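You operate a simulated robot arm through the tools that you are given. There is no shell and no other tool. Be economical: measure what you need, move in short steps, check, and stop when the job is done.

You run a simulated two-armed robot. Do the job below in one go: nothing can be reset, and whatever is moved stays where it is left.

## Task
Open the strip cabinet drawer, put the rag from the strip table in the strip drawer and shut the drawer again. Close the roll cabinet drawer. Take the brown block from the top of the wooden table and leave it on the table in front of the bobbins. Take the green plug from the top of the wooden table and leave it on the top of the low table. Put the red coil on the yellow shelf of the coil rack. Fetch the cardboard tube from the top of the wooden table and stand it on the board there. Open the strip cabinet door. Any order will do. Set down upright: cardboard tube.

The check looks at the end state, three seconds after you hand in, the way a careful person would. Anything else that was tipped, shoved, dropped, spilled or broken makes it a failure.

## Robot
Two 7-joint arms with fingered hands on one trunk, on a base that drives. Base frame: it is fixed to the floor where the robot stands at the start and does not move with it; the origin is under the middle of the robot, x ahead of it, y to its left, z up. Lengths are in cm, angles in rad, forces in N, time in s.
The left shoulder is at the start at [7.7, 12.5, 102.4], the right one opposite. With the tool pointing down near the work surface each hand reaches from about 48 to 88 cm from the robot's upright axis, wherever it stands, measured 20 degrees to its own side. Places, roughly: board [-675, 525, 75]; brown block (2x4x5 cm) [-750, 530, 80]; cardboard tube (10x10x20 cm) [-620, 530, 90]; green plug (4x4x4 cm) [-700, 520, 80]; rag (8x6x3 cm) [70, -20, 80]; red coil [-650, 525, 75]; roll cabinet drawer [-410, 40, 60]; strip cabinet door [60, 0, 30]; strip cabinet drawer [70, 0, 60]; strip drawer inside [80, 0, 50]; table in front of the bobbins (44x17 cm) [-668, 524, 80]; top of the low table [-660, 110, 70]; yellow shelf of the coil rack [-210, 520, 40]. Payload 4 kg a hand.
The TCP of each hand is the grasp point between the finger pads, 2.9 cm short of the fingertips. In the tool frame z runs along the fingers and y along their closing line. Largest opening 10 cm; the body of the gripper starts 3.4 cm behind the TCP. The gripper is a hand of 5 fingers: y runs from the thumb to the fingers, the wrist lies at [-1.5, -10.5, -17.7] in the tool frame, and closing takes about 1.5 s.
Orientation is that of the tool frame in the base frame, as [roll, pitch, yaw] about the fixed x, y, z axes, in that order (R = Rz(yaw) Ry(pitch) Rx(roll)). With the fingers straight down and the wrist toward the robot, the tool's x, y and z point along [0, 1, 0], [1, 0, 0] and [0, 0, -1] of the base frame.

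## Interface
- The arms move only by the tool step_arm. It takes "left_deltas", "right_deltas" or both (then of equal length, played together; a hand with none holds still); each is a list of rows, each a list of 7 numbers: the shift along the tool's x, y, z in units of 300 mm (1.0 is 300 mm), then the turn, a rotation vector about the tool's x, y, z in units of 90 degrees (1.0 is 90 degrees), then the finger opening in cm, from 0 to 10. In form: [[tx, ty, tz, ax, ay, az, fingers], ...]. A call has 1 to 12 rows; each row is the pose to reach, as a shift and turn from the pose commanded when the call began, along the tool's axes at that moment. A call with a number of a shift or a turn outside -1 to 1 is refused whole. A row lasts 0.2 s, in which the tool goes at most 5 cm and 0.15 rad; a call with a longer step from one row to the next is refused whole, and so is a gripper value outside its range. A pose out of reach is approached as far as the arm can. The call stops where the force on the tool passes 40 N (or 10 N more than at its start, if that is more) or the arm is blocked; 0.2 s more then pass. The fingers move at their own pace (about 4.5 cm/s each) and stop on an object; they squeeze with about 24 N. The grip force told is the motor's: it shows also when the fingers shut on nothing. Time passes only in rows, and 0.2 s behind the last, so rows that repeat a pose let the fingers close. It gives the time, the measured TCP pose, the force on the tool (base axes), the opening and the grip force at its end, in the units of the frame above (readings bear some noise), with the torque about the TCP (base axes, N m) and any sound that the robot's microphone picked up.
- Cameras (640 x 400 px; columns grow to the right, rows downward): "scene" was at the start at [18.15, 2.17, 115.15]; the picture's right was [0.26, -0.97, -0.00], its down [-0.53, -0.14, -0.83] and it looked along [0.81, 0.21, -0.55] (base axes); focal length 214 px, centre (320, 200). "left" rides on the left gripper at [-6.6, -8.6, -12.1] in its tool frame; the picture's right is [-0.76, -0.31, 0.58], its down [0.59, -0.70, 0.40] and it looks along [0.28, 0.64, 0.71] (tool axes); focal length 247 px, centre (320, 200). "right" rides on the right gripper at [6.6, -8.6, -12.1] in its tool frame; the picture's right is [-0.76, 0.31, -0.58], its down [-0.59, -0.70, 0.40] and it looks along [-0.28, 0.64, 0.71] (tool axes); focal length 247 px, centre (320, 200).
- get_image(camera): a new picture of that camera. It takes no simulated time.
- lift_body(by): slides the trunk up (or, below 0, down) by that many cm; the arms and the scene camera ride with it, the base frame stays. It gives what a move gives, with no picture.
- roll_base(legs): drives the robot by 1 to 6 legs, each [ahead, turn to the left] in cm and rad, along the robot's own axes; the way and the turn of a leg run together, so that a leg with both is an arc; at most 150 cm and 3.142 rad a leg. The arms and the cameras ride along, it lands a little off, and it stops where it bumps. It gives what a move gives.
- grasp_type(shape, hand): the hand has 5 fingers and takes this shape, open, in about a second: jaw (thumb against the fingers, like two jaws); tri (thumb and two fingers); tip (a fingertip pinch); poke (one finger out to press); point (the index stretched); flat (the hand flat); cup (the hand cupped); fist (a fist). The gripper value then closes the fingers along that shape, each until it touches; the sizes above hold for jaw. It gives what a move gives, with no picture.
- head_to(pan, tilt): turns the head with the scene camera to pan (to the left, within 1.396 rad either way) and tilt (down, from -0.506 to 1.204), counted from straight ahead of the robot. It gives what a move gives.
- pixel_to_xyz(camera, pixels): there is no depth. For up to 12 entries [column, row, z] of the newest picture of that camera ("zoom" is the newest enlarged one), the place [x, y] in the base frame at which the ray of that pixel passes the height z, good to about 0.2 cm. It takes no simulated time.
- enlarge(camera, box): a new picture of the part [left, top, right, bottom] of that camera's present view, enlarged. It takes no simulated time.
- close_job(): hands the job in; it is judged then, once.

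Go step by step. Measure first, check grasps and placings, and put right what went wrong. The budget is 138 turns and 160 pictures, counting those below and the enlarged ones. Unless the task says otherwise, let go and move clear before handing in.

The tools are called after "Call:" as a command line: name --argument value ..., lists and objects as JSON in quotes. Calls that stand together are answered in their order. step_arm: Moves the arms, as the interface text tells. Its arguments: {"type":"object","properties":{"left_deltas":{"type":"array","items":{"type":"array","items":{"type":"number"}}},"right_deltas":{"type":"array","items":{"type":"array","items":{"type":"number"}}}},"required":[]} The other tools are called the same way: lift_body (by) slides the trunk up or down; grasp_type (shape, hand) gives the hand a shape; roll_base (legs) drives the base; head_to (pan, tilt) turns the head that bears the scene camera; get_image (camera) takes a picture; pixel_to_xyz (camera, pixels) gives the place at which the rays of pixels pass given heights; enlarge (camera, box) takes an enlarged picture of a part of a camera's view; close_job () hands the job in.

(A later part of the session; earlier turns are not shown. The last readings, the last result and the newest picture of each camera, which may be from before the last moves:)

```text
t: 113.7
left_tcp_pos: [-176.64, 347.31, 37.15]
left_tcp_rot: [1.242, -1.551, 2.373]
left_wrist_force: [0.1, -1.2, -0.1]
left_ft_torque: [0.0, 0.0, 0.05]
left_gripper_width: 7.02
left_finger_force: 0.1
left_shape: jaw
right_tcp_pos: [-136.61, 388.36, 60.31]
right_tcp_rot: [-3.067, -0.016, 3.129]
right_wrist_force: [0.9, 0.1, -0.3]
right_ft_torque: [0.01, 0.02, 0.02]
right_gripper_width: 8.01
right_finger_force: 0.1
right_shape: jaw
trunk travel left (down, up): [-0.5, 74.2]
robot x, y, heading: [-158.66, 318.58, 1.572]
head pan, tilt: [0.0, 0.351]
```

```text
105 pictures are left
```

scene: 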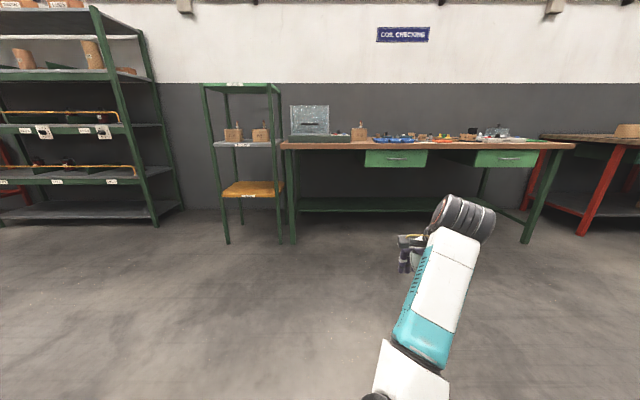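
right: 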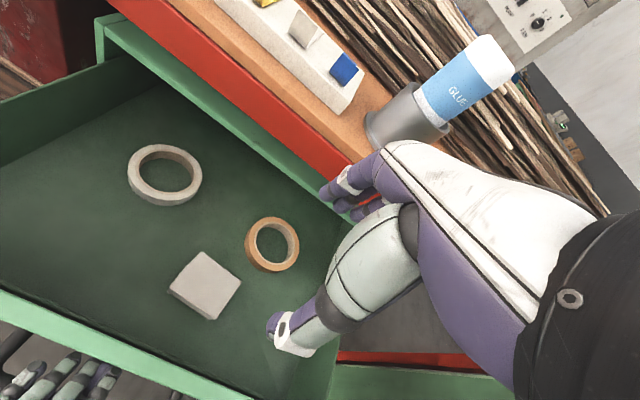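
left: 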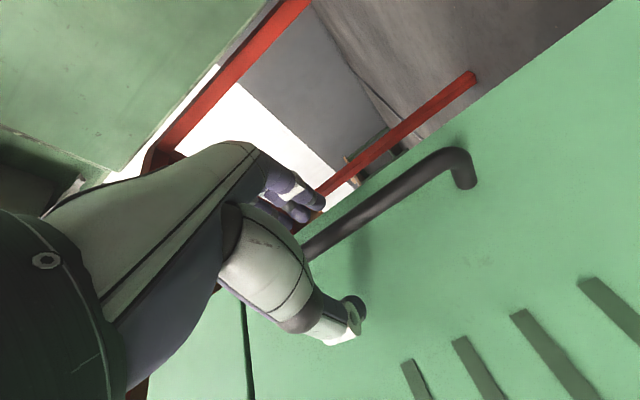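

The way west along y about 405 is clear, and the coil rack's yellow shelf is visible at (250,190). I'll drive on toward the wooden table.

Call:
roll_base --legs '[[85, 0], [0, 1.57], [150, 0], [140, 0]]'

Call:
head_to --pan -0.5 --tilt 0.3

Call:
get_image --camera "scene"

Call:
head_to --pan 0.8 --tilt 0.3

Call:
get_image --camera "scene"

```text
t: 135.7
left_tcp_pos: [-477.57, 392.87, 36.89]
left_tcp_rot: [1.168, -1.551, -2.291]
left_wrist_force: [0.0, 0.4, 0.0]
left_ft_torque: [0.0, 0.01, 0.01]
left_gripper_width: 6.98
left_finger_force: 0.1
left_shape: jaw
right_tcp_pos: [-517.35, 433.99, 60.25]
right_tcp_rot: [-3.067, -0.016, -1.607]
right_wrist_force: [0.0, -0.3, -0.9]
right_ft_torque: [0.0, -0.01, -0.03]
right_gripper_width: 8.04
right_finger_force: 0.0
right_shape: jaw
trunk travel left (down, up): [-0.5, 74.2]
robot x, y, heading: [-448.2, 410.45, 3.112]
head pan, tilt: [0.0, 0.351]
```

```text
t: 136.6
left_tcp_pos: [-477.35, 392.89, 37.11]
left_tcp_rot: [1.189, -1.55, -2.311]
left_wrist_force: [-0.3, 0.2, 0.9]
left_ft_torque: [0.02, 0.01, 0.0]
left_gripper_width: 6.98
left_finger_force: 0.1
left_shape: jaw
right_tcp_pos: [-517.48, 434.01, 60.31]
right_tcp_rot: [-3.067, -0.015, -1.609]
right_wrist_force: [0.0, 0.5, 0.0]
right_ft_torque: [-0.01, -0.02, -0.02]
right_gripper_width: 8.03
right_finger_force: 0.1
right_shape: jaw
trunk travel left (down, up): [-0.5, 74.2]
robot x, y, heading: [-448.01, 410.3, 3.114]
head pan, tilt: [-0.499, 0.3]
```

```text
104 pictures are left
```

scene: 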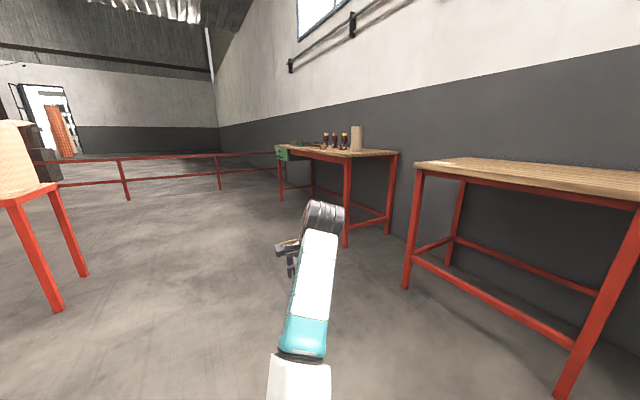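

```text
t: 138.1
left_tcp_pos: [-477.38, 392.77, 37.01]
left_tcp_rot: [1.32, -1.55, -2.442]
left_wrist_force: [0.1, -0.1, -0.6]
left_ft_torque: [0.0, 0.0, 0.01]
left_gripper_width: 6.97
left_finger_force: 0.0
left_shape: jaw
right_tcp_pos: [-517.2, 434.07, 60.43]
right_tcp_rot: [-3.067, -0.016, -1.61]
right_wrist_force: [0.3, 0.7, -0.6]
right_ft_torque: [-0.01, -0.01, 0.03]
right_gripper_width: 7.99
right_finger_force: 0.0
right_shape: jaw
trunk travel left (down, up): [-0.5, 74.2]
robot x, y, heading: [-448.23, 410.43, 3.111]
head pan, tilt: [0.799, 0.3]
```

```text
103 pictures are left
```

scene: 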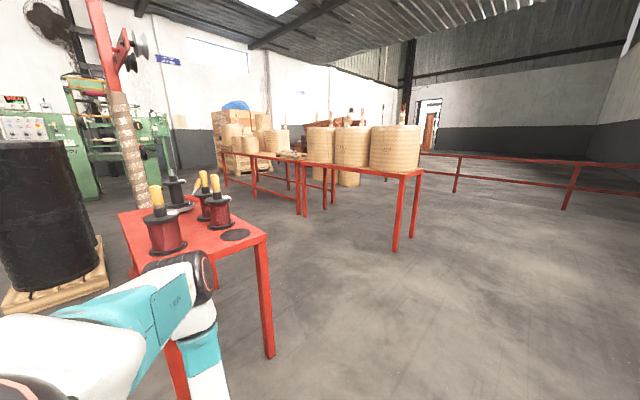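

The target table with tube and bobbins is ahead at (345,150). I'll drive 100 cm further west, raise the trunk to zero, and then fix the arm postures in open space.

Call:
roll_base --legs '[[100, 0.02]]'

Call:
lift_body --by 22

Call:
head_to --pan -0.1 --tilt 0.5

Call:
get_image --camera "scene"

```text
t: 143.2
left_tcp_pos: [-577.17, 394.79, 36.97]
left_tcp_rot: [1.184, -1.551, -2.293]
left_wrist_force: [-0.4, -0.2, 0.2]
left_ft_torque: [0.03, 0.02, 0.0]
left_gripper_width: 7.0
left_finger_force: 0.0
left_shape: jaw
right_tcp_pos: [-617.63, 435.52, 60.39]
right_tcp_rot: [-3.066, -0.016, -1.593]
right_wrist_force: [0.0, 0.1, 0.3]
right_ft_torque: [0.0, 0.0, 0.03]
right_gripper_width: 8.04
right_finger_force: 0.0
right_shape: jaw
trunk travel left (down, up): [-0.5, 74.2]
robot x, y, heading: [-548.09, 412.41, 3.127]
head pan, tilt: [0.799, 0.3]
```

```text
t: 145.6
left_tcp_pos: [-577.15, 394.71, 59.07]
left_tcp_rot: [1.23, -1.551, -2.336]
left_wrist_force: [0.0, 0.0, 0.7]
left_ft_torque: [-0.01, 0.0, -0.02]
left_gripper_width: 6.97
left_finger_force: 0.1
left_shape: jaw
right_tcp_pos: [-617.67, 435.39, 82.19]
right_tcp_rot: [-3.068, -0.016, -1.594]
right_wrist_force: [0.9, -0.4, 0.5]
right_ft_torque: [0.01, 0.0, -0.01]
right_gripper_width: 7.98
right_finger_force: 0.0
right_shape: jaw
trunk travel left (down, up): [-22.5, 52.2]
robot x, y, heading: [-548.07, 412.76, 3.132]
head pan, tilt: [0.799, 0.3]
```

```text
t: 146.8
left_tcp_pos: [-577.14, 394.76, 59.07]
left_tcp_rot: [1.246, -1.551, -2.355]
left_wrist_force: [0.5, -0.1, 0.7]
left_ft_torque: [-0.03, 0.0, 0.02]
left_gripper_width: 6.97
left_finger_force: 0.0
left_shape: jaw
right_tcp_pos: [-617.75, 435.36, 82.25]
right_tcp_rot: [-3.066, -0.016, -1.594]
right_wrist_force: [0.4, 0.5, -0.7]
right_ft_torque: [0.01, -0.03, 0.01]
right_gripper_width: 8.03
right_finger_force: 0.1
right_shape: jaw
trunk travel left (down, up): [-22.5, 52.2]
robot x, y, heading: [-547.9, 412.92, 3.131]
head pan, tilt: [-0.099, 0.499]
```

```text
102 pictures are left
```

scene: 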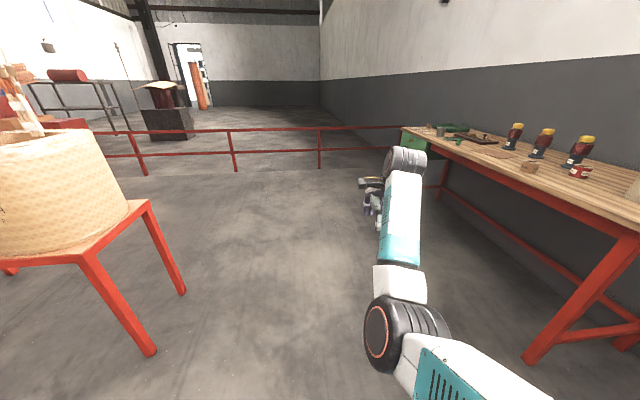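

The table is on my right, with bobbins, coil and block in view. I'll restore the left hand to tool-down, first undoing its 1.1 rad yaw while lifting and moving forward.

Call:
step_arm --left_deltas '[[0.08, -0.07, 0.03, 0.088, 0, 0, 7], [0.16, -0.14, 0.07, 0.175, 0, 0, 7], [0.25, -0.22, 0.11, 0.263, 0, 0, 7], [0.33, -0.3, 0.15, 0.35, 0, 0, 7], [0.41, -0.37, 0.18, 0.438, 0, 0, 7], [0.5, -0.44, 0.22, 0.525, 0, 0, 7], [0.58, -0.52, 0.26, 0.61, 0, 0, 7], [0.66, -0.59, 0.3, 0.7, 0, 0, 7]]'

```text
t: 148.6
left_tcp_pos: [-597.36, 394.59, 78.67]
left_tcp_rot: [2.368, -1.55, -2.377]
left_wrist_force: [0.6, -0.4, 1.6]
left_ft_torque: [0.01, -0.02, -0.01]
left_gripper_width: 7.0
left_finger_force: 0.1
left_shape: jaw
right_tcp_pos: [-617.68, 435.23, 82.26]
right_tcp_rot: [-3.066, -0.017, -1.595]
right_wrist_force: [0.1, -0.5, -0.3]
right_ft_torque: [-0.04, 0.0, 0.02]
right_gripper_width: 8.01
right_finger_force: 0.0
right_shape: jaw
trunk travel left (down, up): [-22.5, 52.2]
robot x, y, heading: [-548.66, 412.75, 3.123]
head pan, tilt: [-0.099, 0.499]
```

Next, turn -90° about the pointing axis.

Call:
step_arm --left_deltas '[[0, 0, 0, 0, 0, -0.091, 7], [0, 0, 0, 0, 0, -0.182, 7], [0, 0, 0, 0, 0, -0.273, 7], [0, 0, 0, 0, 0, -0.364, 7], [0, 0, 0, 0, 0, -0.455, 7], [0, 0, 0, 0, 0, -0.546, 7], [0, 0, 0, 0, 0, -0.637, 7], [0, 0, 0, 0, 0, -0.728, 7], [0, 0, 0, 0, 0, -0.819, 7], [0, 0, 0, 0, 0, -0.91, 7], [0, 0, 0, 0, 0, -0.99, 7]]'

```text
t: 151.0
left_tcp_pos: [-597.33, 394.66, 78.65]
left_tcp_rot: [1.584, 0.002, -1.581]
left_wrist_force: [0.0, 0.3, -0.2]
left_ft_torque: [-0.01, -0.01, -0.03]
left_gripper_width: 7.02
left_finger_force: 0.1
left_shape: jaw
right_tcp_pos: [-617.57, 435.39, 82.3]
right_tcp_rot: [-3.067, -0.017, -1.594]
right_wrist_force: [0.6, 0.4, -0.1]
right_ft_torque: [0.03, 0.01, -0.01]
right_gripper_width: 8.01
right_finger_force: 0.0
right_shape: jaw
trunk travel left (down, up): [-22.5, 52.2]
robot x, y, heading: [-548.03, 412.73, 3.128]
head pan, tilt: [-0.099, 0.499]
```

Now pitch the fingers down by +90° about x while raising 20 cm.

Call:
step_arm --left_deltas '[[0, 0.06, 0, 0.091, 0, 0, 8], [0, 0.12, 0, 0.182, 0, 0, 8], [0, 0.18, 0, 0.273, 0, 0, 8], [0, 0.24, 0, 0.364, 0, 0, 8], [0, 0.3, 0, 0.455, 0, 0, 8], [0, 0.36, 0, 0.546, 0, 0, 8], [0, 0.42, 0, 0.637, 0, 0, 8], [0, 0.48, 0, 0.728, 0, 0, 8], [0, 0.54, 0, 0.819, 0, 0, 8], [0, 0.6, 0, 0.91, 0, 0, 8], [0, 0.67, 0, 1.0, 0, 0, 8]]' --right_deltas '[[0, 0, -0.06, 0, 0, 0, 8], [0, 0, -0.12, 0, 0, 0, 8], [0, 0, -0.18, 0, 0, 0, 8], [0, 0, -0.24, 0, 0, 0, 8], [0, 0, -0.3, 0, 0, 0, 8], [0, 0, -0.36, 0, 0, 0, 8], [0, 0, -0.42, 0, 0, 0, 8], [0, 0, -0.48, 0, 0, 0, 8], [0, 0, -0.54, 0, 0, 0, 8], [0, 0, -0.58, 0, 0, 0, 8], [0, 0, -0.6, 0, 0, 0, 8]]'

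Call:
get_image --camera "scene"

```text
t: 153.4
left_tcp_pos: [-597.5, 394.68, 98.71]
left_tcp_rot: [-3.126, -0.001, -1.578]
left_wrist_force: [0.8, 0.1, -1.0]
left_ft_torque: [-0.03, -0.02, -0.01]
left_gripper_width: 7.96
left_finger_force: 0.0
left_shape: jaw
left hand out of reach, approached as far as the arm can: row 4, 5, 6, 7, 8
right_tcp_pos: [-618.96, 435.71, 100.15]
right_tcp_rot: [-3.067, -0.018, -1.594]
right_wrist_force: [0.1, -0.6, -0.7]
right_ft_torque: [-0.03, -0.02, 0.01]
right_gripper_width: 8.01
right_finger_force: 0.1
right_shape: jaw
trunk travel left (down, up): [-22.5, 52.2]
robot x, y, heading: [-548.12, 412.53, 3.125]
head pan, tilt: [-0.099, 0.499]
```

```text
101 pictures are left
```

scene: 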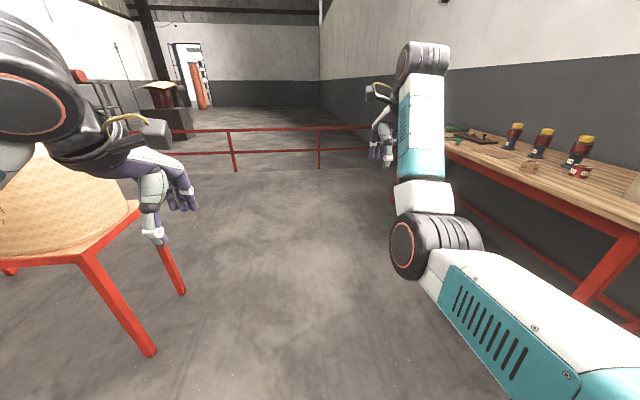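

Both hands are tool-down at about z 99. I'll drive to x about -665 and turn right to face the table.

Call:
roll_base --legs '[[117, 0], [0, -1.555]]'

Call:
head_to --pan 0 --tilt 0.6

Call:
get_image --camera "scene"

```text
t: 163.2
left_tcp_pos: [-684.53, 463.93, 98.68]
left_tcp_rot: [-3.128, -0.001, -3.139]
left_wrist_force: [-0.4, -0.4, -0.7]
left_ft_torque: [0.0, -0.03, 0.04]
left_gripper_width: 8.0
left_finger_force: 0.1
left_shape: jaw
right_tcp_pos: [-643.56, 485.91, 100.32]
right_tcp_rot: [-3.067, -0.016, 3.129]
right_wrist_force: [0.2, -0.5, 0.6]
right_ft_torque: [-0.02, 0.01, 0.0]
right_gripper_width: 7.99
right_finger_force: 0.0
right_shape: jaw
trunk travel left (down, up): [-22.5, 52.2]
robot x, y, heading: [-665.65, 414.33, 1.561]
head pan, tilt: [-0.099, 0.499]
```

```text
t: 163.9
left_tcp_pos: [-684.41, 464.02, 98.64]
left_tcp_rot: [-3.127, 0.001, -3.14]
left_wrist_force: [0.4, -0.1, -0.1]
left_ft_torque: [0.0, 0.01, 0.01]
left_gripper_width: 7.97
left_finger_force: 0.0
left_shape: jaw
right_tcp_pos: [-643.61, 485.89, 100.34]
right_tcp_rot: [-3.068, -0.016, 3.129]
right_wrist_force: [0.0, -1.0, 0.0]
right_ft_torque: [-0.01, -0.04, 0.01]
right_gripper_width: 8.0
right_finger_force: 0.1
right_shape: jaw
trunk travel left (down, up): [-22.5, 52.2]
robot x, y, heading: [-665.56, 414.88, 1.566]
head pan, tilt: [0.0, 0.6]
```

```text
100 pictures are left
```

scene: 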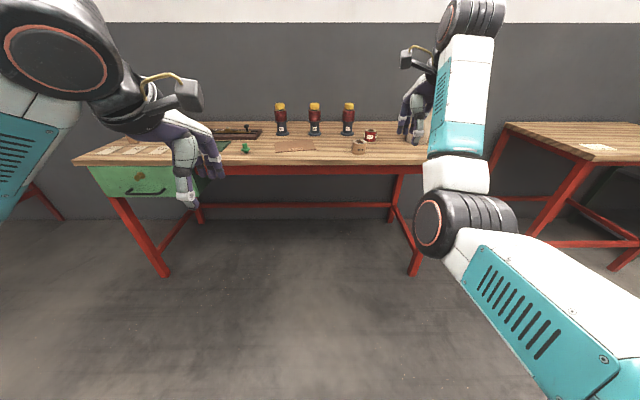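

I can see the bobbins, board (295,146), plug (245,148) and two small coil-like things at (358,147) and (371,135). I'll zoom and measure.

Call:
enlarge --camera "scene" --box '[210, 90, 450, 190]'

Call:
pixel_to_xyz --camera "scene" --pixels '[[315, 165, 77], [245, 150, 78], [358, 153, 78], [370, 141, 78], [295, 146, 78], [281, 135, 78], [348, 135, 78], [80, 162, 77], [432, 160, 77], [320, 125, 78]]'

```text
2.67 times, centred on (330, 140) of scene
```

zoom: 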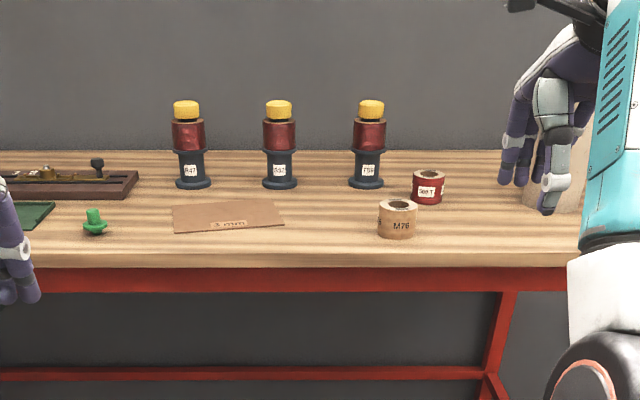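

```text
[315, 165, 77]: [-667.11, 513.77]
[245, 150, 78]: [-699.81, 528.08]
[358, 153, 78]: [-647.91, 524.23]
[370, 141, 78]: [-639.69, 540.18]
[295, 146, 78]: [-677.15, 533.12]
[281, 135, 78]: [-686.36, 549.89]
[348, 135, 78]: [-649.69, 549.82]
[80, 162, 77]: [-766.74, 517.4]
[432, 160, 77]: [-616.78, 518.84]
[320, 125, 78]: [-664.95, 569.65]
```

The table front edge is at y about 514. From (-683, 470) everything is within reach, so I'll raise the trunk 20 cm for clearance over the bobbins and tube and drive there.

Call:
lift_body --by 20

Call:
roll_base --legs '[[0, 0.31], [56, 0], [0, -0.305]]'

Call:
head_to --pan 0.0 --tilt 0.8

Call:
get_image --camera "scene"

```text
t: 166.1
left_tcp_pos: [-684.48, 464.07, 118.56]
left_tcp_rot: [-3.126, 0.001, -3.138]
left_wrist_force: [0.3, 0.2, 0.9]
left_ft_torque: [-0.02, -0.01, 0.02]
left_gripper_width: 7.96
left_finger_force: 0.0
left_shape: jaw
right_tcp_pos: [-643.73, 485.99, 120.13]
right_tcp_rot: [-3.065, -0.018, 3.132]
right_wrist_force: [0.4, 0.6, 0.3]
right_ft_torque: [-0.02, 0.0, -0.01]
right_gripper_width: 8.03
right_finger_force: 0.0
right_shape: jaw
trunk travel left (down, up): [-42.5, 32.2]
robot x, y, heading: [-665.76, 414.82, 1.57]
head pan, tilt: [0.0, 0.6]
```

```text
t: 171.3
left_tcp_pos: [-702.07, 517.68, 118.58]
left_tcp_rot: [-3.128, -0.002, -3.132]
left_wrist_force: [-0.1, -0.4, -0.2]
left_ft_torque: [-0.01, 0.04, 0.01]
left_gripper_width: 7.95
left_finger_force: 0.1
left_shape: jaw
right_tcp_pos: [-661.43, 539.99, 120.36]
right_tcp_rot: [-3.068, -0.017, 3.139]
right_wrist_force: [-0.1, -0.3, -0.6]
right_ft_torque: [-0.02, 0.02, 0.01]
right_gripper_width: 8.02
right_finger_force: 0.1
right_shape: jaw
trunk travel left (down, up): [-42.5, 32.2]
robot x, y, heading: [-683.19, 468.63, 1.573]
head pan, tilt: [0.0, 0.6]
```

```text
t: 172.1
left_tcp_pos: [-702.11, 517.72, 118.62]
left_tcp_rot: [-3.127, 0.001, -3.131]
left_wrist_force: [-0.7, 1.0, -0.4]
left_ft_torque: [0.02, -0.04, 0.03]
left_gripper_width: 7.98
left_finger_force: 0.0
left_shape: jaw
right_tcp_pos: [-661.43, 540.06, 120.24]
right_tcp_rot: [-3.065, -0.018, 3.14]
right_wrist_force: [-0.4, 0.4, -0.7]
right_ft_torque: [-0.01, 0.01, 0.02]
right_gripper_width: 7.99
right_finger_force: 0.1
right_shape: jaw
trunk travel left (down, up): [-42.5, 32.2]
robot x, y, heading: [-682.98, 468.67, 1.576]
head pan, tilt: [0.0, 0.799]
```

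```text
98 pictures are left
```

scene: 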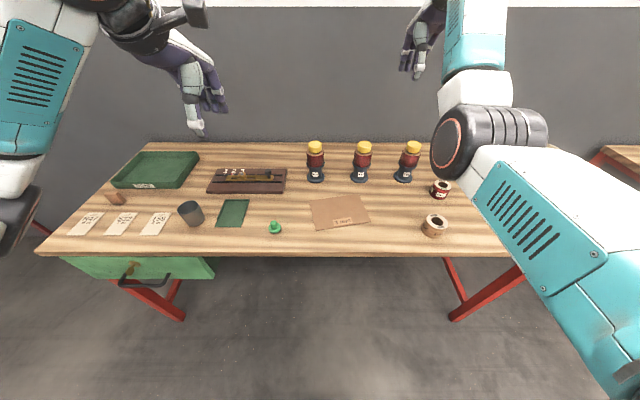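

Now everything is visible: block (117,196), plug (274,227), board (338,212), red coil (439,189). I'll swing the right hand right to reveal the tube and measure.

Call:
step_arm --right_deltas '[[-0.12, 0, 0, 0, 0, 0, 10], [-0.24, 0, 0, 0, 0, 0, 10], [-0.36, 0, 0, 0, 0, 0, 10], [-0.48, 0, 0, 0, 0, 0, 10], [-0.6, 0, 0, 0, 0, 0, 10], [-0.7, 0, 0, 0, 0, 0, 10]]'

Call:
get_image --camera "scene"

Call:
get_image --camera "left"

Call:
get_image --camera "right"

```text
t: 173.5
left_tcp_pos: [-702.03, 517.77, 118.61]
left_tcp_rot: [-3.129, -0.001, -3.131]
left_wrist_force: [1.1, -0.5, 0.2]
left_ft_torque: [0.0, -0.01, 0.0]
left_gripper_width: 7.99
left_finger_force: 0.2
left_shape: jaw
right_tcp_pos: [-640.36, 539.89, 119.87]
right_tcp_rot: [-3.065, -0.017, 3.138]
right_wrist_force: [0.2, 0.7, 0.6]
right_ft_torque: [0.0, 0.02, -0.02]
right_gripper_width: 9.96
right_finger_force: 0.0
right_shape: jaw
trunk travel left (down, up): [-42.5, 32.2]
robot x, y, heading: [-682.92, 468.71, 1.573]
head pan, tilt: [0.0, 0.799]
```

```text
97 pictures are left
```

scene: 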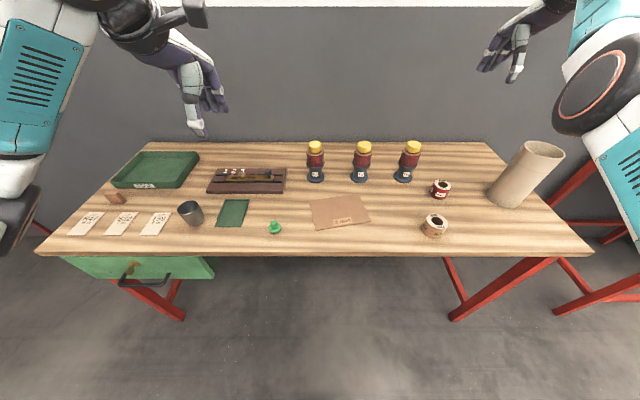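

```text
96 pictures are left
```

left: 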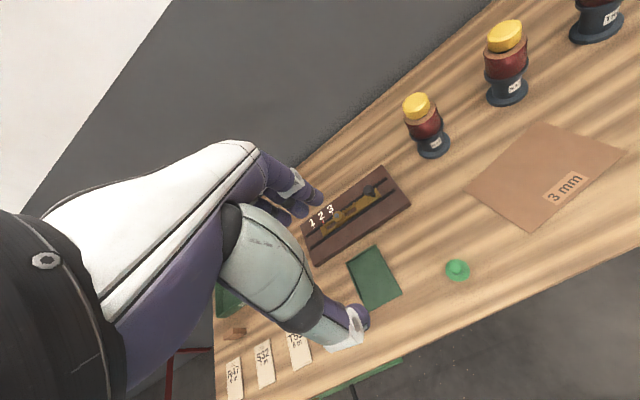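

```text
95 pictures are left
```

right: 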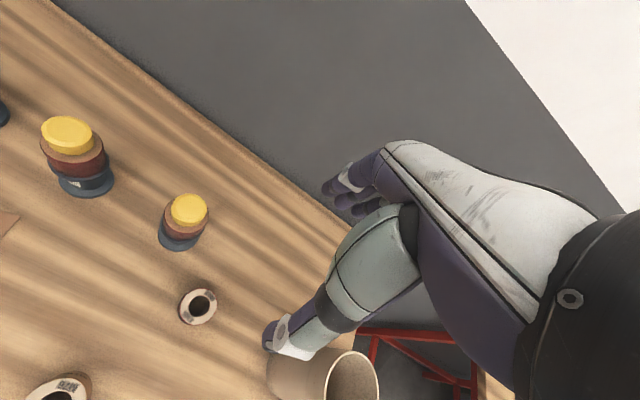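

Good view, and the right elbow is now outward. I'll triangulate table height using the board corners in both cameras and measure the objects.

Call:
enlarge --camera "scene" --box '[240, 160, 480, 260]'

Call:
pixel_to_xyz --camera "left" --pixels '[[548, 123, 76], [548, 123, 79], [620, 155, 76], [533, 232, 76], [466, 187, 76], [533, 232, 79], [457, 278, 76], [457, 278, 79], [370, 247, 76], [370, 247, 79]]'

Call:
pixel_to_xyz --camera "scene" --pixels '[[311, 200, 76], [362, 195, 76], [370, 219, 76], [316, 230, 76], [311, 200, 79], [370, 219, 79], [316, 230, 79], [274, 233, 76], [274, 233, 79], [250, 199, 76], [250, 199, 79]]'

```text
2.67 times, centred on (360, 210) of scene
```

zoom: 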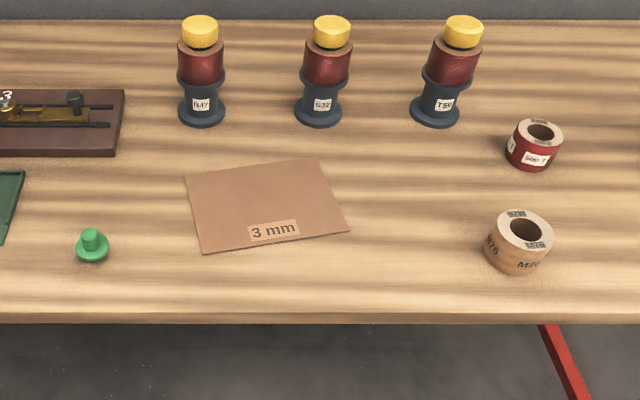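

```text
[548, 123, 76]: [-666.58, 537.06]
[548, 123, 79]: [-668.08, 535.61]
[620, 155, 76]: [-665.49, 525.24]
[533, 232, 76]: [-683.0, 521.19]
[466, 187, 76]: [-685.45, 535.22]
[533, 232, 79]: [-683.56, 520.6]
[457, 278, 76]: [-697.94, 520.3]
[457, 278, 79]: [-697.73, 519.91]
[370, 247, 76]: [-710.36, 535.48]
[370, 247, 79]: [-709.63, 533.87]
```

```text
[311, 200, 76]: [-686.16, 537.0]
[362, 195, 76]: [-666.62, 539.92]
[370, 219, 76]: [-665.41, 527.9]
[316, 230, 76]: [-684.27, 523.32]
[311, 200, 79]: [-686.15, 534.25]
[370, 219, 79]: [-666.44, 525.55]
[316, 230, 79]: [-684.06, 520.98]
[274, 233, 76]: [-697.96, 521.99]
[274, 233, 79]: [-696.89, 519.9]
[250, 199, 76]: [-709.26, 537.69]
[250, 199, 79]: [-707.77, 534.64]
```

The table top is around z 79. Now I'll zoom on the block, tube and red coil.

Call:
enlarge --camera "scene" --box '[60, 140, 220, 240]'

Call:
pixel_to_xyz --camera "scene" --pixels '[[115, 203, 79], [117, 197, 81], [439, 197, 79], [439, 185, 83], [503, 203, 79], [520, 199, 79], [490, 197, 79], [544, 150, 99], [362, 180, 79], [315, 180, 79], [403, 180, 79]]'

Call:
enlarge --camera "scene" --box '[420, 130, 580, 230]'

```text
4.00 times, centred on (140, 190) of scene
```

zoom: 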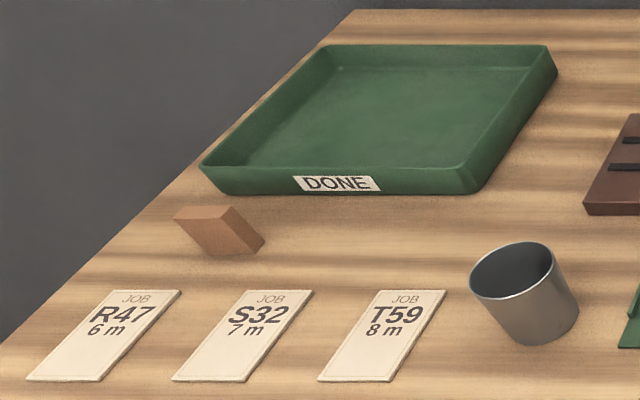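

```text
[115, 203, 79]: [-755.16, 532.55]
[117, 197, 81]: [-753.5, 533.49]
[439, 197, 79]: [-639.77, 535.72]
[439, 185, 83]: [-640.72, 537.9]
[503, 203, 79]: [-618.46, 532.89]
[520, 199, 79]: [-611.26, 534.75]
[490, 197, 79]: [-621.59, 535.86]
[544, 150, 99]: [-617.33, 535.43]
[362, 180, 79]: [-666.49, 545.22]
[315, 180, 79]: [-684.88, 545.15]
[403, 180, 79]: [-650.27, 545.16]
```

```text
4.00 times, centred on (500, 180) of scene
```

zoom: 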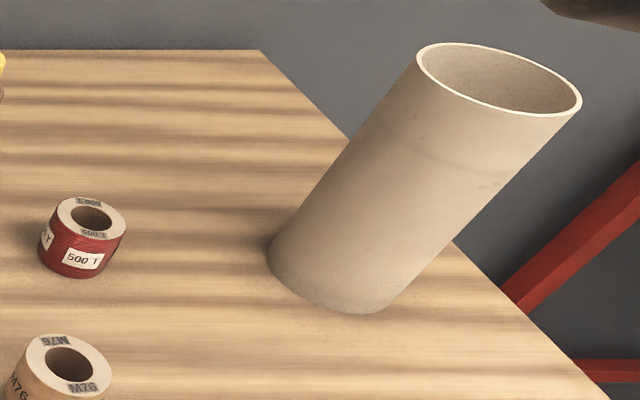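

The tube stands at about (-617, 537) and the red coil at about (-640, 538). I'll start with the block at about (-754, 533) by bringing the left hand over it.

Call:
step_arm --left_deltas '[[0.15, 0.02, 0, 0, 0, 0, 8], [0.3, 0.04, 0, 0, 0, 0, 8], [0.45, 0.06, 0.05, 0, 0, 0, 8], [0.6, 0.08, 0.1, 0, 0, 0, 8], [0.75, 0.1, 0.15, 0, 0, 0, 8], [0.9, 0.12, 0.2, 0, 0, 0, 8], [1.0, 0.12, 0.3, 0, 0, 0, 8]]'

Call:
get_image --camera "left"

```text
t: 175.1
left_tcp_pos: [-732.1, 520.98, 109.56]
left_tcp_rot: [-3.129, -0.001, -3.131]
left_wrist_force: [-0.2, -0.7, 0.7]
left_ft_torque: [0.04, 0.01, 0.05]
left_gripper_width: 8.0
left_finger_force: 0.0
left_shape: jaw
right_tcp_pos: [-640.59, 539.92, 120.08]
right_tcp_rot: [-3.068, -0.017, 3.139]
right_wrist_force: [-0.1, -0.7, 0.9]
right_ft_torque: [0.01, 0.0, -0.02]
right_gripper_width: 9.97
right_finger_force: 0.0
right_shape: jaw
trunk travel left (down, up): [-42.5, 32.2]
robot x, y, heading: [-682.94, 469.02, 1.566]
head pan, tilt: [0.0, 0.799]
```

```text
91 pictures are left
```

left: 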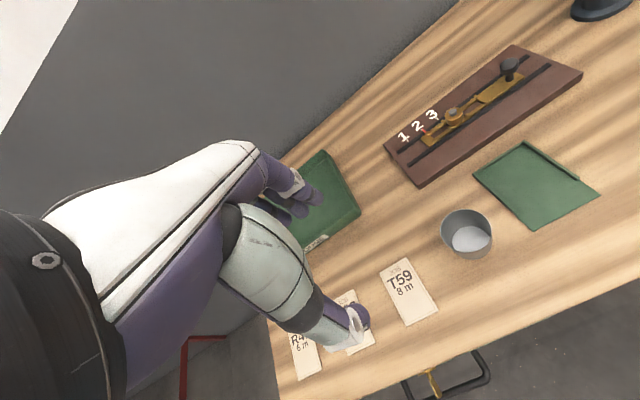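

The thumb hides the block here, so I'll zoom further on it in the scene camera.

Call:
enlarge --camera "scene" --box '[96, 182, 136, 207]'

```text
16.00 times, centred on (116, 194) of scene
```

zoom: 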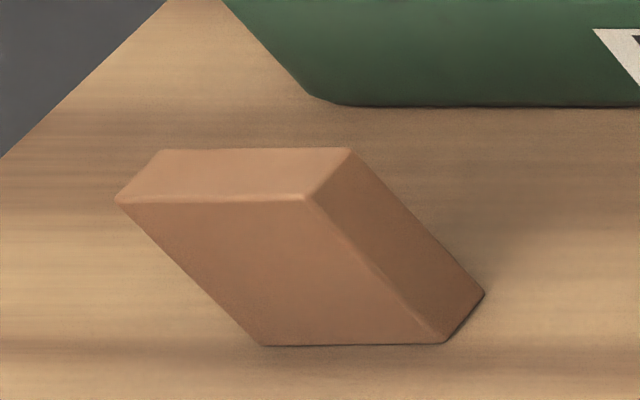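

The block is aligned with the table: about 4 cm wide in x, 2 deep in y, 5 tall. I'll get its coordinates.

Call:
pixel_to_xyz --camera "zoom" --pixels '[[262, 345, 79], [445, 343, 79], [485, 293, 79], [115, 200, 84], [305, 197, 84], [350, 148, 84], [160, 150, 84], [262, 345, 78], [445, 343, 80], [305, 197, 83], [305, 197, 85]]'

```text
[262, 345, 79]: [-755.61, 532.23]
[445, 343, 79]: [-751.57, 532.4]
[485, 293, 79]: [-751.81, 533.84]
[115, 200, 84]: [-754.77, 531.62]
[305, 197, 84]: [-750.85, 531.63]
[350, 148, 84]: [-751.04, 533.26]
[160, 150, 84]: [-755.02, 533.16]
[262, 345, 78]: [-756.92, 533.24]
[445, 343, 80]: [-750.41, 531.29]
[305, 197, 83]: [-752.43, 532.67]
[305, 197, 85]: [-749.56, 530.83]
```

The table height still matters, so I'll cross-check it with the T59 card corners in both cameras.

Call:
pixel_to_xyz --camera "left" --pixels '[[379, 271, 78], [379, 271, 80], [408, 257, 78], [408, 257, 80], [405, 327, 78], [405, 327, 80], [438, 309, 78], [438, 309, 80]]'

Call:
pixel_to_xyz --camera "scene" --pixels '[[155.75, 212.5, 78], [155.75, 212.5, 80], [171.75, 212.75, 78], [171.75, 212.75, 80], [139.25, 235.25, 78], [139.25, 235.25, 80], [158, 235.5, 78], [158, 235.5, 80]]'

Call:
enlarge --camera "left" --box '[340, 230, 500, 330]'

```text
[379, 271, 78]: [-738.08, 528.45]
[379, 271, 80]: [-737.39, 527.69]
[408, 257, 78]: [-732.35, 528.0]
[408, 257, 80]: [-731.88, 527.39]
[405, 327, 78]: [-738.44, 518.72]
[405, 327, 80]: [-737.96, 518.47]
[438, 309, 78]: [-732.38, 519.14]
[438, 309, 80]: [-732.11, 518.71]
```

```text
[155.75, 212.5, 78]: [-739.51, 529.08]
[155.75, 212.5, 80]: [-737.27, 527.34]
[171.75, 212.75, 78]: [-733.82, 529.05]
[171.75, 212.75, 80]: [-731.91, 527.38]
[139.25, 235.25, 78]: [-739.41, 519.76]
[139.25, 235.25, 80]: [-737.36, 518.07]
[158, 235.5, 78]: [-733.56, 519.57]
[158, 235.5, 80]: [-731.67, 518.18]
```

```text
4.00 times, centred on (420, 280) of left
```

zoom: 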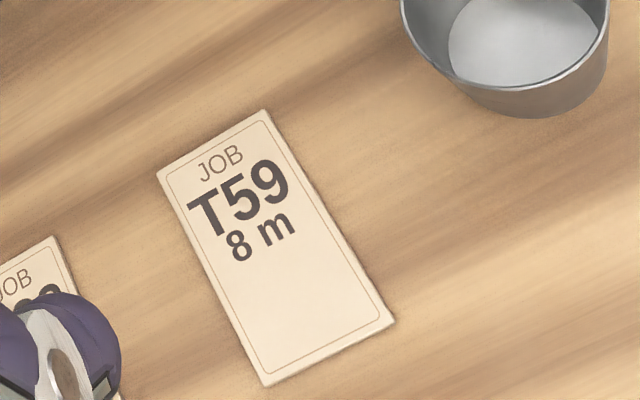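

The heights agree at z about 79.6, so the block centre is (-752.9, 532.5). I'll move over it with opening 5 and descend to TCP z 88 first.

Call:
step_arm --left_deltas '[[0.14, 0.077, 0.05, 0, 0, 0, 5], [0.28, 0.154, 0.1, 0, 0, 0, 5], [0.42, 0.231, 0.15, 0, 0, 0, 5], [0.56, 0.308, 0.2, 0, 0, 0, 5], [0.693, 0.383, 0.25, 0, 0, 0, 5], [0.693, 0.383, 0.4, 0, 0, 0, 5], [0.693, 0.383, 0.5, 0, 0, 0, 5], [0.693, 0.383, 0.6, 0, 0, 0, 5]]'

Call:
get_image --camera "left"

Call:
enlarge --camera "scene" --box '[60, 120, 220, 220]'

```text
refused: row 1 steps farther than a row can; nothing moved
```

```text
88 pictures are left
```

left: 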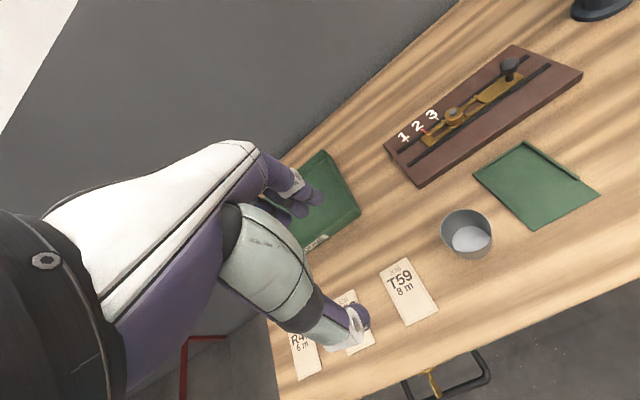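

```text
4.00 times, centred on (140, 170) of scene
```

zoom: 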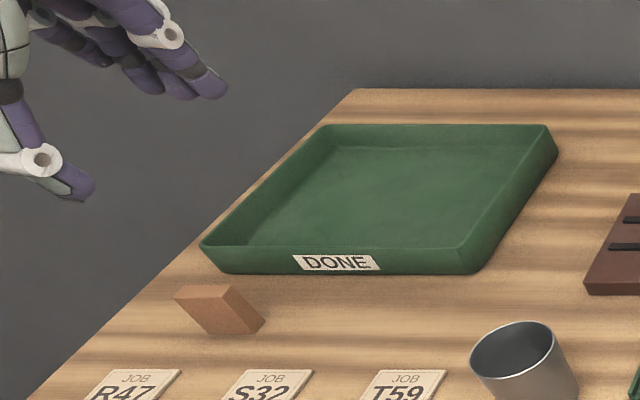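

The step was slightly too long, so I'll resend it with more rows and hold the pictures until it succeeds.

Call:
step_arm --left_deltas '[[0.11, 0.06, 0.03, 0, 0, 0, 5], [0.22, 0.12, 0.06, 0, 0, 0, 5], [0.33, 0.18, 0.09, 0, 0, 0, 5], [0.44, 0.24, 0.12, 0, 0, 0, 5], [0.55, 0.3, 0.16, 0, 0, 0, 5], [0.65, 0.36, 0.2, 0, 0, 0, 5], [0.693, 0.383, 0.3, 0, 0, 0, 5], [0.693, 0.383, 0.42, 0, 0, 0, 5], [0.693, 0.383, 0.53, 0, 0, 0, 5], [0.693, 0.383, 0.6, 0, 0, 0, 5]]'

Call:
enlarge --camera "scene" --box '[60, 120, 220, 220]'

Call:
get_image --camera "left"

```text
t: 177.3
left_tcp_pos: [-749.22, 527.08, 97.54]
left_tcp_rot: [-3.129, 0.0, -3.131]
left_wrist_force: [-0.1, -0.5, 1.0]
left_ft_torque: [-0.05, 0.01, -0.01]
left_gripper_width: 5.02
left_finger_force: 0.0
left_shape: jaw
left hand out of reach, approached as far as the arm can: row 5, 6, 7, 8, 9, 10
right_tcp_pos: [-640.52, 539.93, 120.14]
right_tcp_rot: [-3.069, -0.018, 3.139]
right_wrist_force: [-1.2, -1.1, 0.2]
right_ft_torque: [0.01, -0.01, -0.02]
right_gripper_width: 9.99
right_finger_force: 0.1
right_shape: jaw
trunk travel left (down, up): [-42.5, 32.2]
robot x, y, heading: [-683.21, 468.36, 1.573]
head pan, tilt: [0.0, 0.799]
```

```text
4.00 times, centred on (140, 170) of scene
```

zoom: 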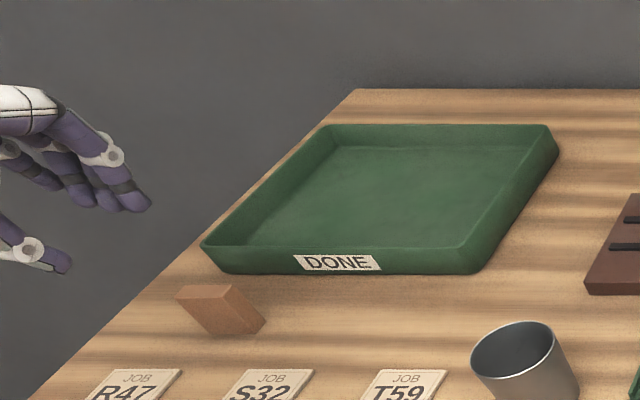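

```text
85 pictures are left
```

left: 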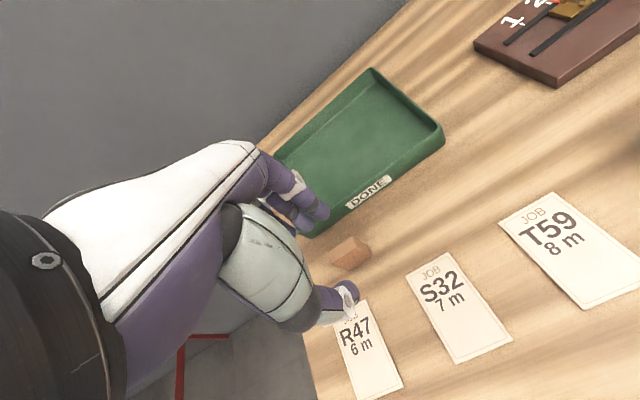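

The block is just out of reach with the trunk raised. I'll pull both hands up and back a bit, then lower the trunk 20 cm.

Call:
step_arm --left_deltas '[[-0.05, -0.05, -0.12, 0, 0, 0, 5], [-0.1, -0.1, -0.24, 0, 0, 0, 5], [-0.15, -0.15, -0.36, 0, 0, 0, 5], [-0.2, -0.2, -0.48, 0, 0, 0, 5], [-0.22, -0.22, -0.6, 0, 0, 0, 5]]' --right_deltas '[[0, -0.05, -0.1, 0, 0, 0, 10], [0, -0.15, -0.2, 0, 0, 0, 10], [0, -0.25, -0.3, 0, 0, 0, 10], [0, -0.35, -0.35, 0, 0, 0, 10], [0, -0.45, -0.35, 0, 0, 0, 10]]'

Call:
lift_body --by -20

Call:
get_image --camera "scene"

```text
t: 178.5
left_tcp_pos: [-742.44, 520.58, 115.87]
left_tcp_rot: [-3.129, -0.002, -3.132]
left_wrist_force: [0.5, -0.5, 0.5]
left_ft_torque: [0.08, 0.0, -0.01]
left_gripper_width: 5.02
left_finger_force: 0.2
left_shape: jaw
right_tcp_pos: [-640.04, 526.91, 131.39]
right_tcp_rot: [-3.068, -0.018, 3.135]
right_wrist_force: [-0.7, -0.6, -0.5]
right_ft_torque: [0.02, 0.02, -0.03]
right_gripper_width: 9.97
right_finger_force: 0.1
right_shape: jaw
trunk travel left (down, up): [-42.5, 32.2]
robot x, y, heading: [-683.2, 468.85, 1.571]
head pan, tilt: [0.0, 0.799]
```

```text
t: 180.7
left_tcp_pos: [-742.67, 520.83, 95.67]
left_tcp_rot: [-3.129, -0.002, -3.131]
left_wrist_force: [-0.1, 0.0, 0.2]
left_ft_torque: [-0.01, -0.03, 0.01]
left_gripper_width: 5.0
left_finger_force: 0.1
left_shape: jaw
right_tcp_pos: [-640.22, 527.2, 111.5]
right_tcp_rot: [-3.07, -0.015, 3.14]
right_wrist_force: [-0.2, -0.6, 0.1]
right_ft_torque: [-0.01, 0.01, 0.0]
right_gripper_width: 9.98
right_finger_force: 0.1
right_shape: jaw
trunk travel left (down, up): [-22.5, 52.2]
robot x, y, heading: [-683.0, 468.87, 1.572]
head pan, tilt: [0.0, 0.799]
```

```text
84 pictures are left
```

scene: 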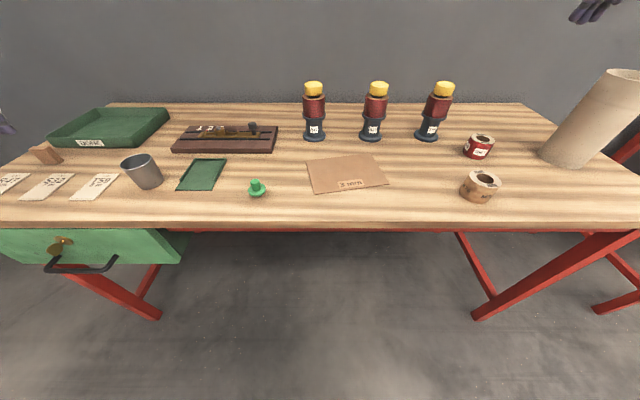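

Now move over the block, (-752.9, 532.5), to TCP z 88.

Call:
step_arm --left_deltas '[[0.09, 0.1, 0, 0, 0, 0, 5], [0.18, 0.2, 0, 0, 0, 0, 5], [0.27, 0.3, 0, 0, 0, 0, 5], [0.342, 0.39, 0, 0, 0, 0, 5], [0.342, 0.39, 0.08, 0, 0, 0, 5]]'

Call:
get_image --camera "left"

```text
t: 181.8
left_tcp_pos: [-750.6, 529.63, 94.97]
left_tcp_rot: [-3.127, -0.002, -3.132]
left_wrist_force: [-0.4, -0.7, -0.5]
left_ft_torque: [-0.01, 0.01, -0.03]
left_gripper_width: 5.02
left_finger_force: 0.1
left_shape: jaw
left hand out of reach, approached as far as the arm can: row 3, 4, 5
right_tcp_pos: [-640.31, 527.17, 111.41]
right_tcp_rot: [-3.069, -0.014, 3.139]
right_wrist_force: [-0.6, -0.4, -0.3]
right_ft_torque: [0.04, 0.0, -0.01]
right_gripper_width: 9.97
right_finger_force: 0.0
right_shape: jaw
trunk travel left (down, up): [-22.5, 52.2]
robot x, y, heading: [-682.94, 468.71, 1.57]
head pan, tilt: [0.0, 0.799]
```

```text
83 pictures are left
```

left: 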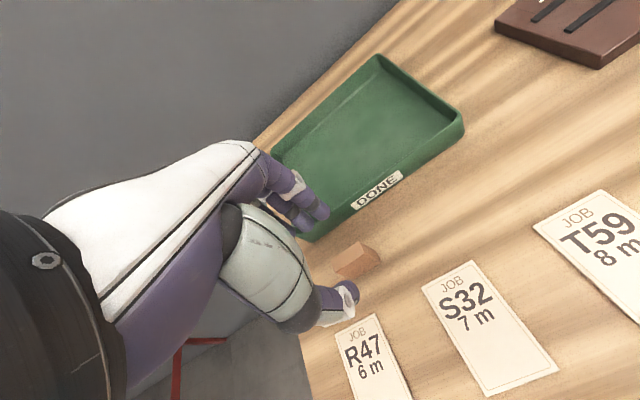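

I'm about 3 cm short, so I'll turn the base 0.15 rad left to bring the block within the left arm's reach.

Call:
roll_base --legs '[[0, 0.15]]'

```text
t: 182.9
left_tcp_pos: [-758.75, 518.86, 94.89]
left_tcp_rot: [-3.127, 0.0, -2.981]
left_wrist_force: [0.1, 0.2, 0.3]
left_ft_torque: [0.02, 0.04, 0.0]
left_gripper_width: 5.0
left_finger_force: 0.2
left_shape: jaw
right_tcp_pos: [-649.26, 533.01, 111.43]
right_tcp_rot: [-3.067, -0.017, -2.997]
right_wrist_force: [-0.2, -0.2, 0.0]
right_ft_torque: [0.0, 0.01, -0.04]
right_gripper_width: 9.98
right_finger_force: 0.1
right_shape: jaw
trunk travel left (down, up): [-22.5, 52.2]
robot x, y, heading: [-683.21, 468.84, 1.725]
head pan, tilt: [0.0, 0.799]
```

Call:
step_arm --left_deltas '[[-0.07, 0.11, 0, 0, 0, 0.03, 5], [-0.14, 0.22, 0, 0, 0, 0.06, 5], [-0.2, 0.33, 0, 0, 0, 0.095, 5], [-0.262, 0.415, 0, 0, 0, 0.095, 5], [-0.262, 0.415, 0.12, 0, 0, 0.095, 5], [-0.262, 0.415, 0.2, 0, 0, 0.095, 5]]'

Call:
get_image --camera "left"

Call:
get_image --camera "scene"

```text
t: 184.3
left_tcp_pos: [-750.17, 528.23, 91.39]
left_tcp_rot: [-3.13, 0.001, -3.133]
left_wrist_force: [-0.3, 0.2, -0.5]
left_ft_torque: [-0.01, 0.02, 0.01]
left_gripper_width: 5.04
left_finger_force: 0.1
left_shape: jaw
left hand out of reach, approached as far as the arm can: row 1, 2, 3, 4, 5, 6
right_tcp_pos: [-649.39, 532.95, 111.42]
right_tcp_rot: [-3.068, -0.017, -2.996]
right_wrist_force: [-0.5, -0.7, -0.9]
right_ft_torque: [0.02, -0.01, 0.01]
right_gripper_width: 10.0
right_finger_force: 0.1
right_shape: jaw
trunk travel left (down, up): [-22.5, 52.2]
robot x, y, heading: [-683.13, 468.64, 1.725]
head pan, tilt: [0.0, 0.799]
```

```text
82 pictures are left
```

left: 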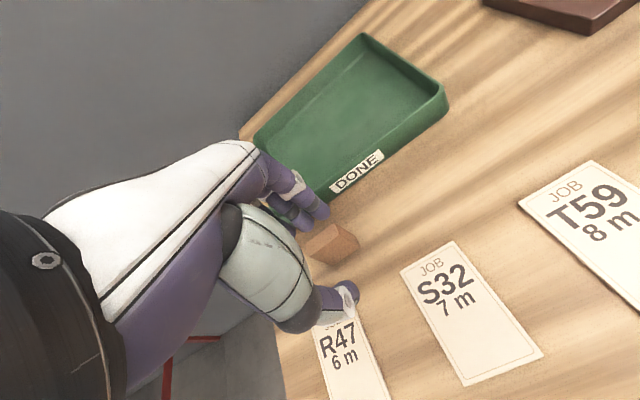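

```text
81 pictures are left
```

scene: 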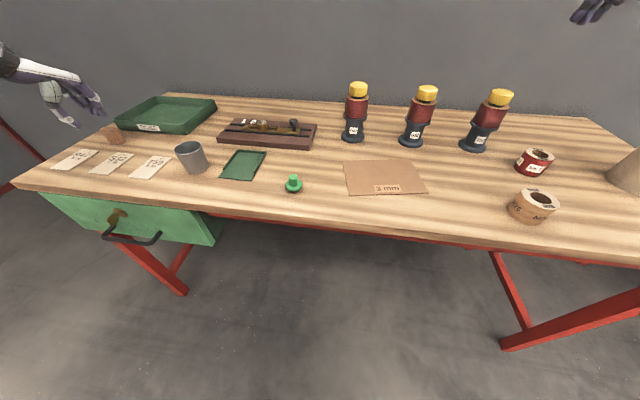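

The block is still too far out for a straight-down hand, so I'll shift the base about 28 cm left, with the trunk raised 10 cm for clearance.

Call:
lift_body --by 10

Call:
roll_base --legs '[[-35, 0], [0, 0.6], [46, 0], [0, -0.75]]'

Call:
get_image --camera "scene"

```text
t: 185.6
left_tcp_pos: [-749.82, 526.67, 105.83]
left_tcp_rot: [3.084, -0.01, -3.131]
left_wrist_force: [-0.5, 0.3, -0.4]
left_ft_torque: [-0.03, 0.0, 0.0]
left_gripper_width: 5.03
left_finger_force: 0.1
left_shape: jaw
right_tcp_pos: [-649.45, 533.01, 121.28]
right_tcp_rot: [-3.068, -0.016, -2.997]
right_wrist_force: [-0.4, -0.5, -0.7]
right_ft_torque: [0.01, -0.02, 0.0]
right_gripper_width: 10.01
right_finger_force: 0.2
right_shape: jaw
trunk travel left (down, up): [-32.5, 42.2]
robot x, y, heading: [-682.52, 468.76, 1.721]
head pan, tilt: [0.0, 0.799]
```

```text
t: 194.0
left_tcp_pos: [-766.72, 535.52, 105.97]
left_tcp_rot: [3.085, -0.011, 3.001]
left_wrist_force: [-0.5, 0.5, -0.2]
left_ft_torque: [0.0, -0.01, -0.01]
left_gripper_width: 5.01
left_finger_force: 0.2
left_shape: jaw
right_tcp_pos: [-666.36, 526.44, 121.34]
right_tcp_rot: [-3.07, -0.017, 3.137]
right_wrist_force: [0.6, -0.4, 1.1]
right_ft_torque: [-0.01, 0.01, 0.01]
right_gripper_width: 9.99
right_finger_force: 0.0
right_shape: jaw
trunk travel left (down, up): [-32.5, 42.2]
robot x, y, heading: [-708.84, 468.13, 1.573]
head pan, tilt: [0.0, 0.799]
```

```text
80 pictures are left
```

scene: 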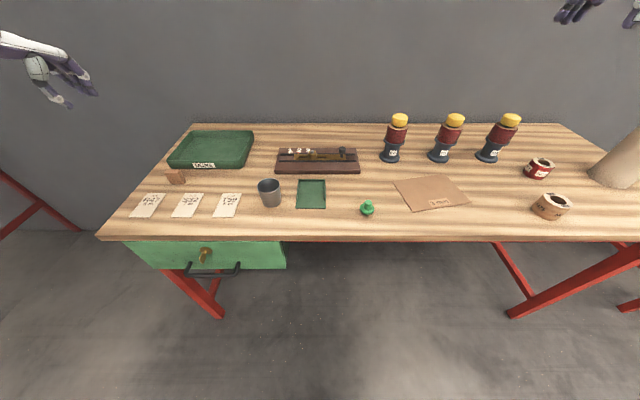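

The block is now 44 left and 64 ahead, comfortable for the left arm. I'll move over it to TCP z 93, levelling the hand.

Call:
step_arm --left_deltas '[[-0.12, -0.01, 0, 0.01, 0, -0.03, 5], [-0.24, -0.02, 0.05, 0.02, 0, -0.06, 5], [-0.36, -0.03, 0.1, 0.035, 0, -0.09, 5], [-0.47, -0.034, 0.15, 0.035, 0, -0.09, 5], [-0.47, -0.034, 0.3, 0.035, 0, -0.09, 5], [-0.47, -0.034, 0.43, 0.035, 0, -0.09, 5]]'

Call:
get_image --camera "left"

Call:
enlarge --camera "scene" --box '[120, 120, 240, 195]'

```text
t: 195.4
left_tcp_pos: [-752.82, 533.28, 92.78]
left_tcp_rot: [3.137, -0.005, -3.14]
left_wrist_force: [0.0, 0.0, 0.6]
left_ft_torque: [0.03, 0.0, 0.03]
left_gripper_width: 4.98
left_finger_force: 0.1
left_shape: jaw
right_tcp_pos: [-666.36, 526.61, 121.34]
right_tcp_rot: [-3.067, -0.016, 3.137]
right_wrist_force: [-0.2, 0.8, 0.6]
right_ft_torque: [-0.01, 0.01, -0.05]
right_gripper_width: 9.97
right_finger_force: 0.1
right_shape: jaw
trunk travel left (down, up): [-32.5, 42.2]
robot x, y, heading: [-708.99, 468.51, 1.576]
head pan, tilt: [0.0, 0.799]
```

```text
79 pictures are left
```

left: 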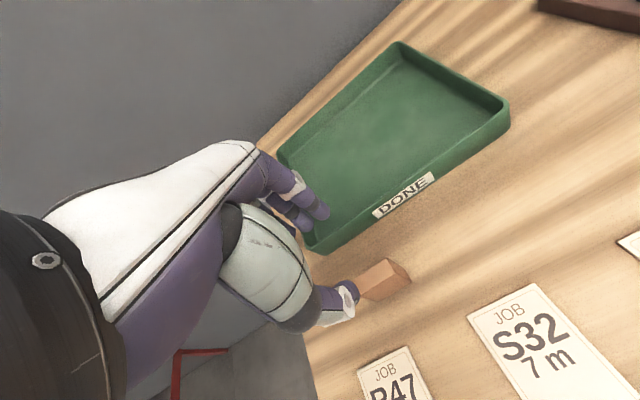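

```text
5.33 times, centred on (180, 158) of scene
```

zoom: 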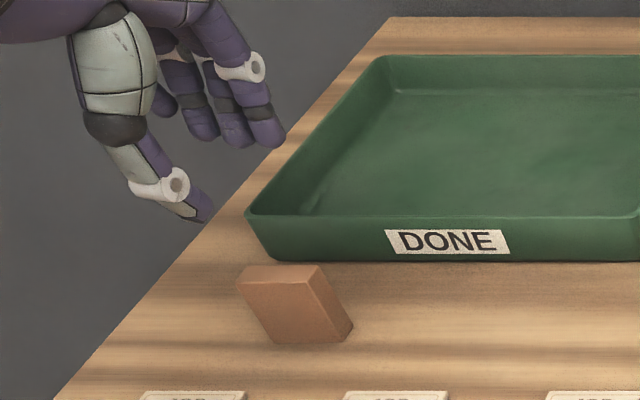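

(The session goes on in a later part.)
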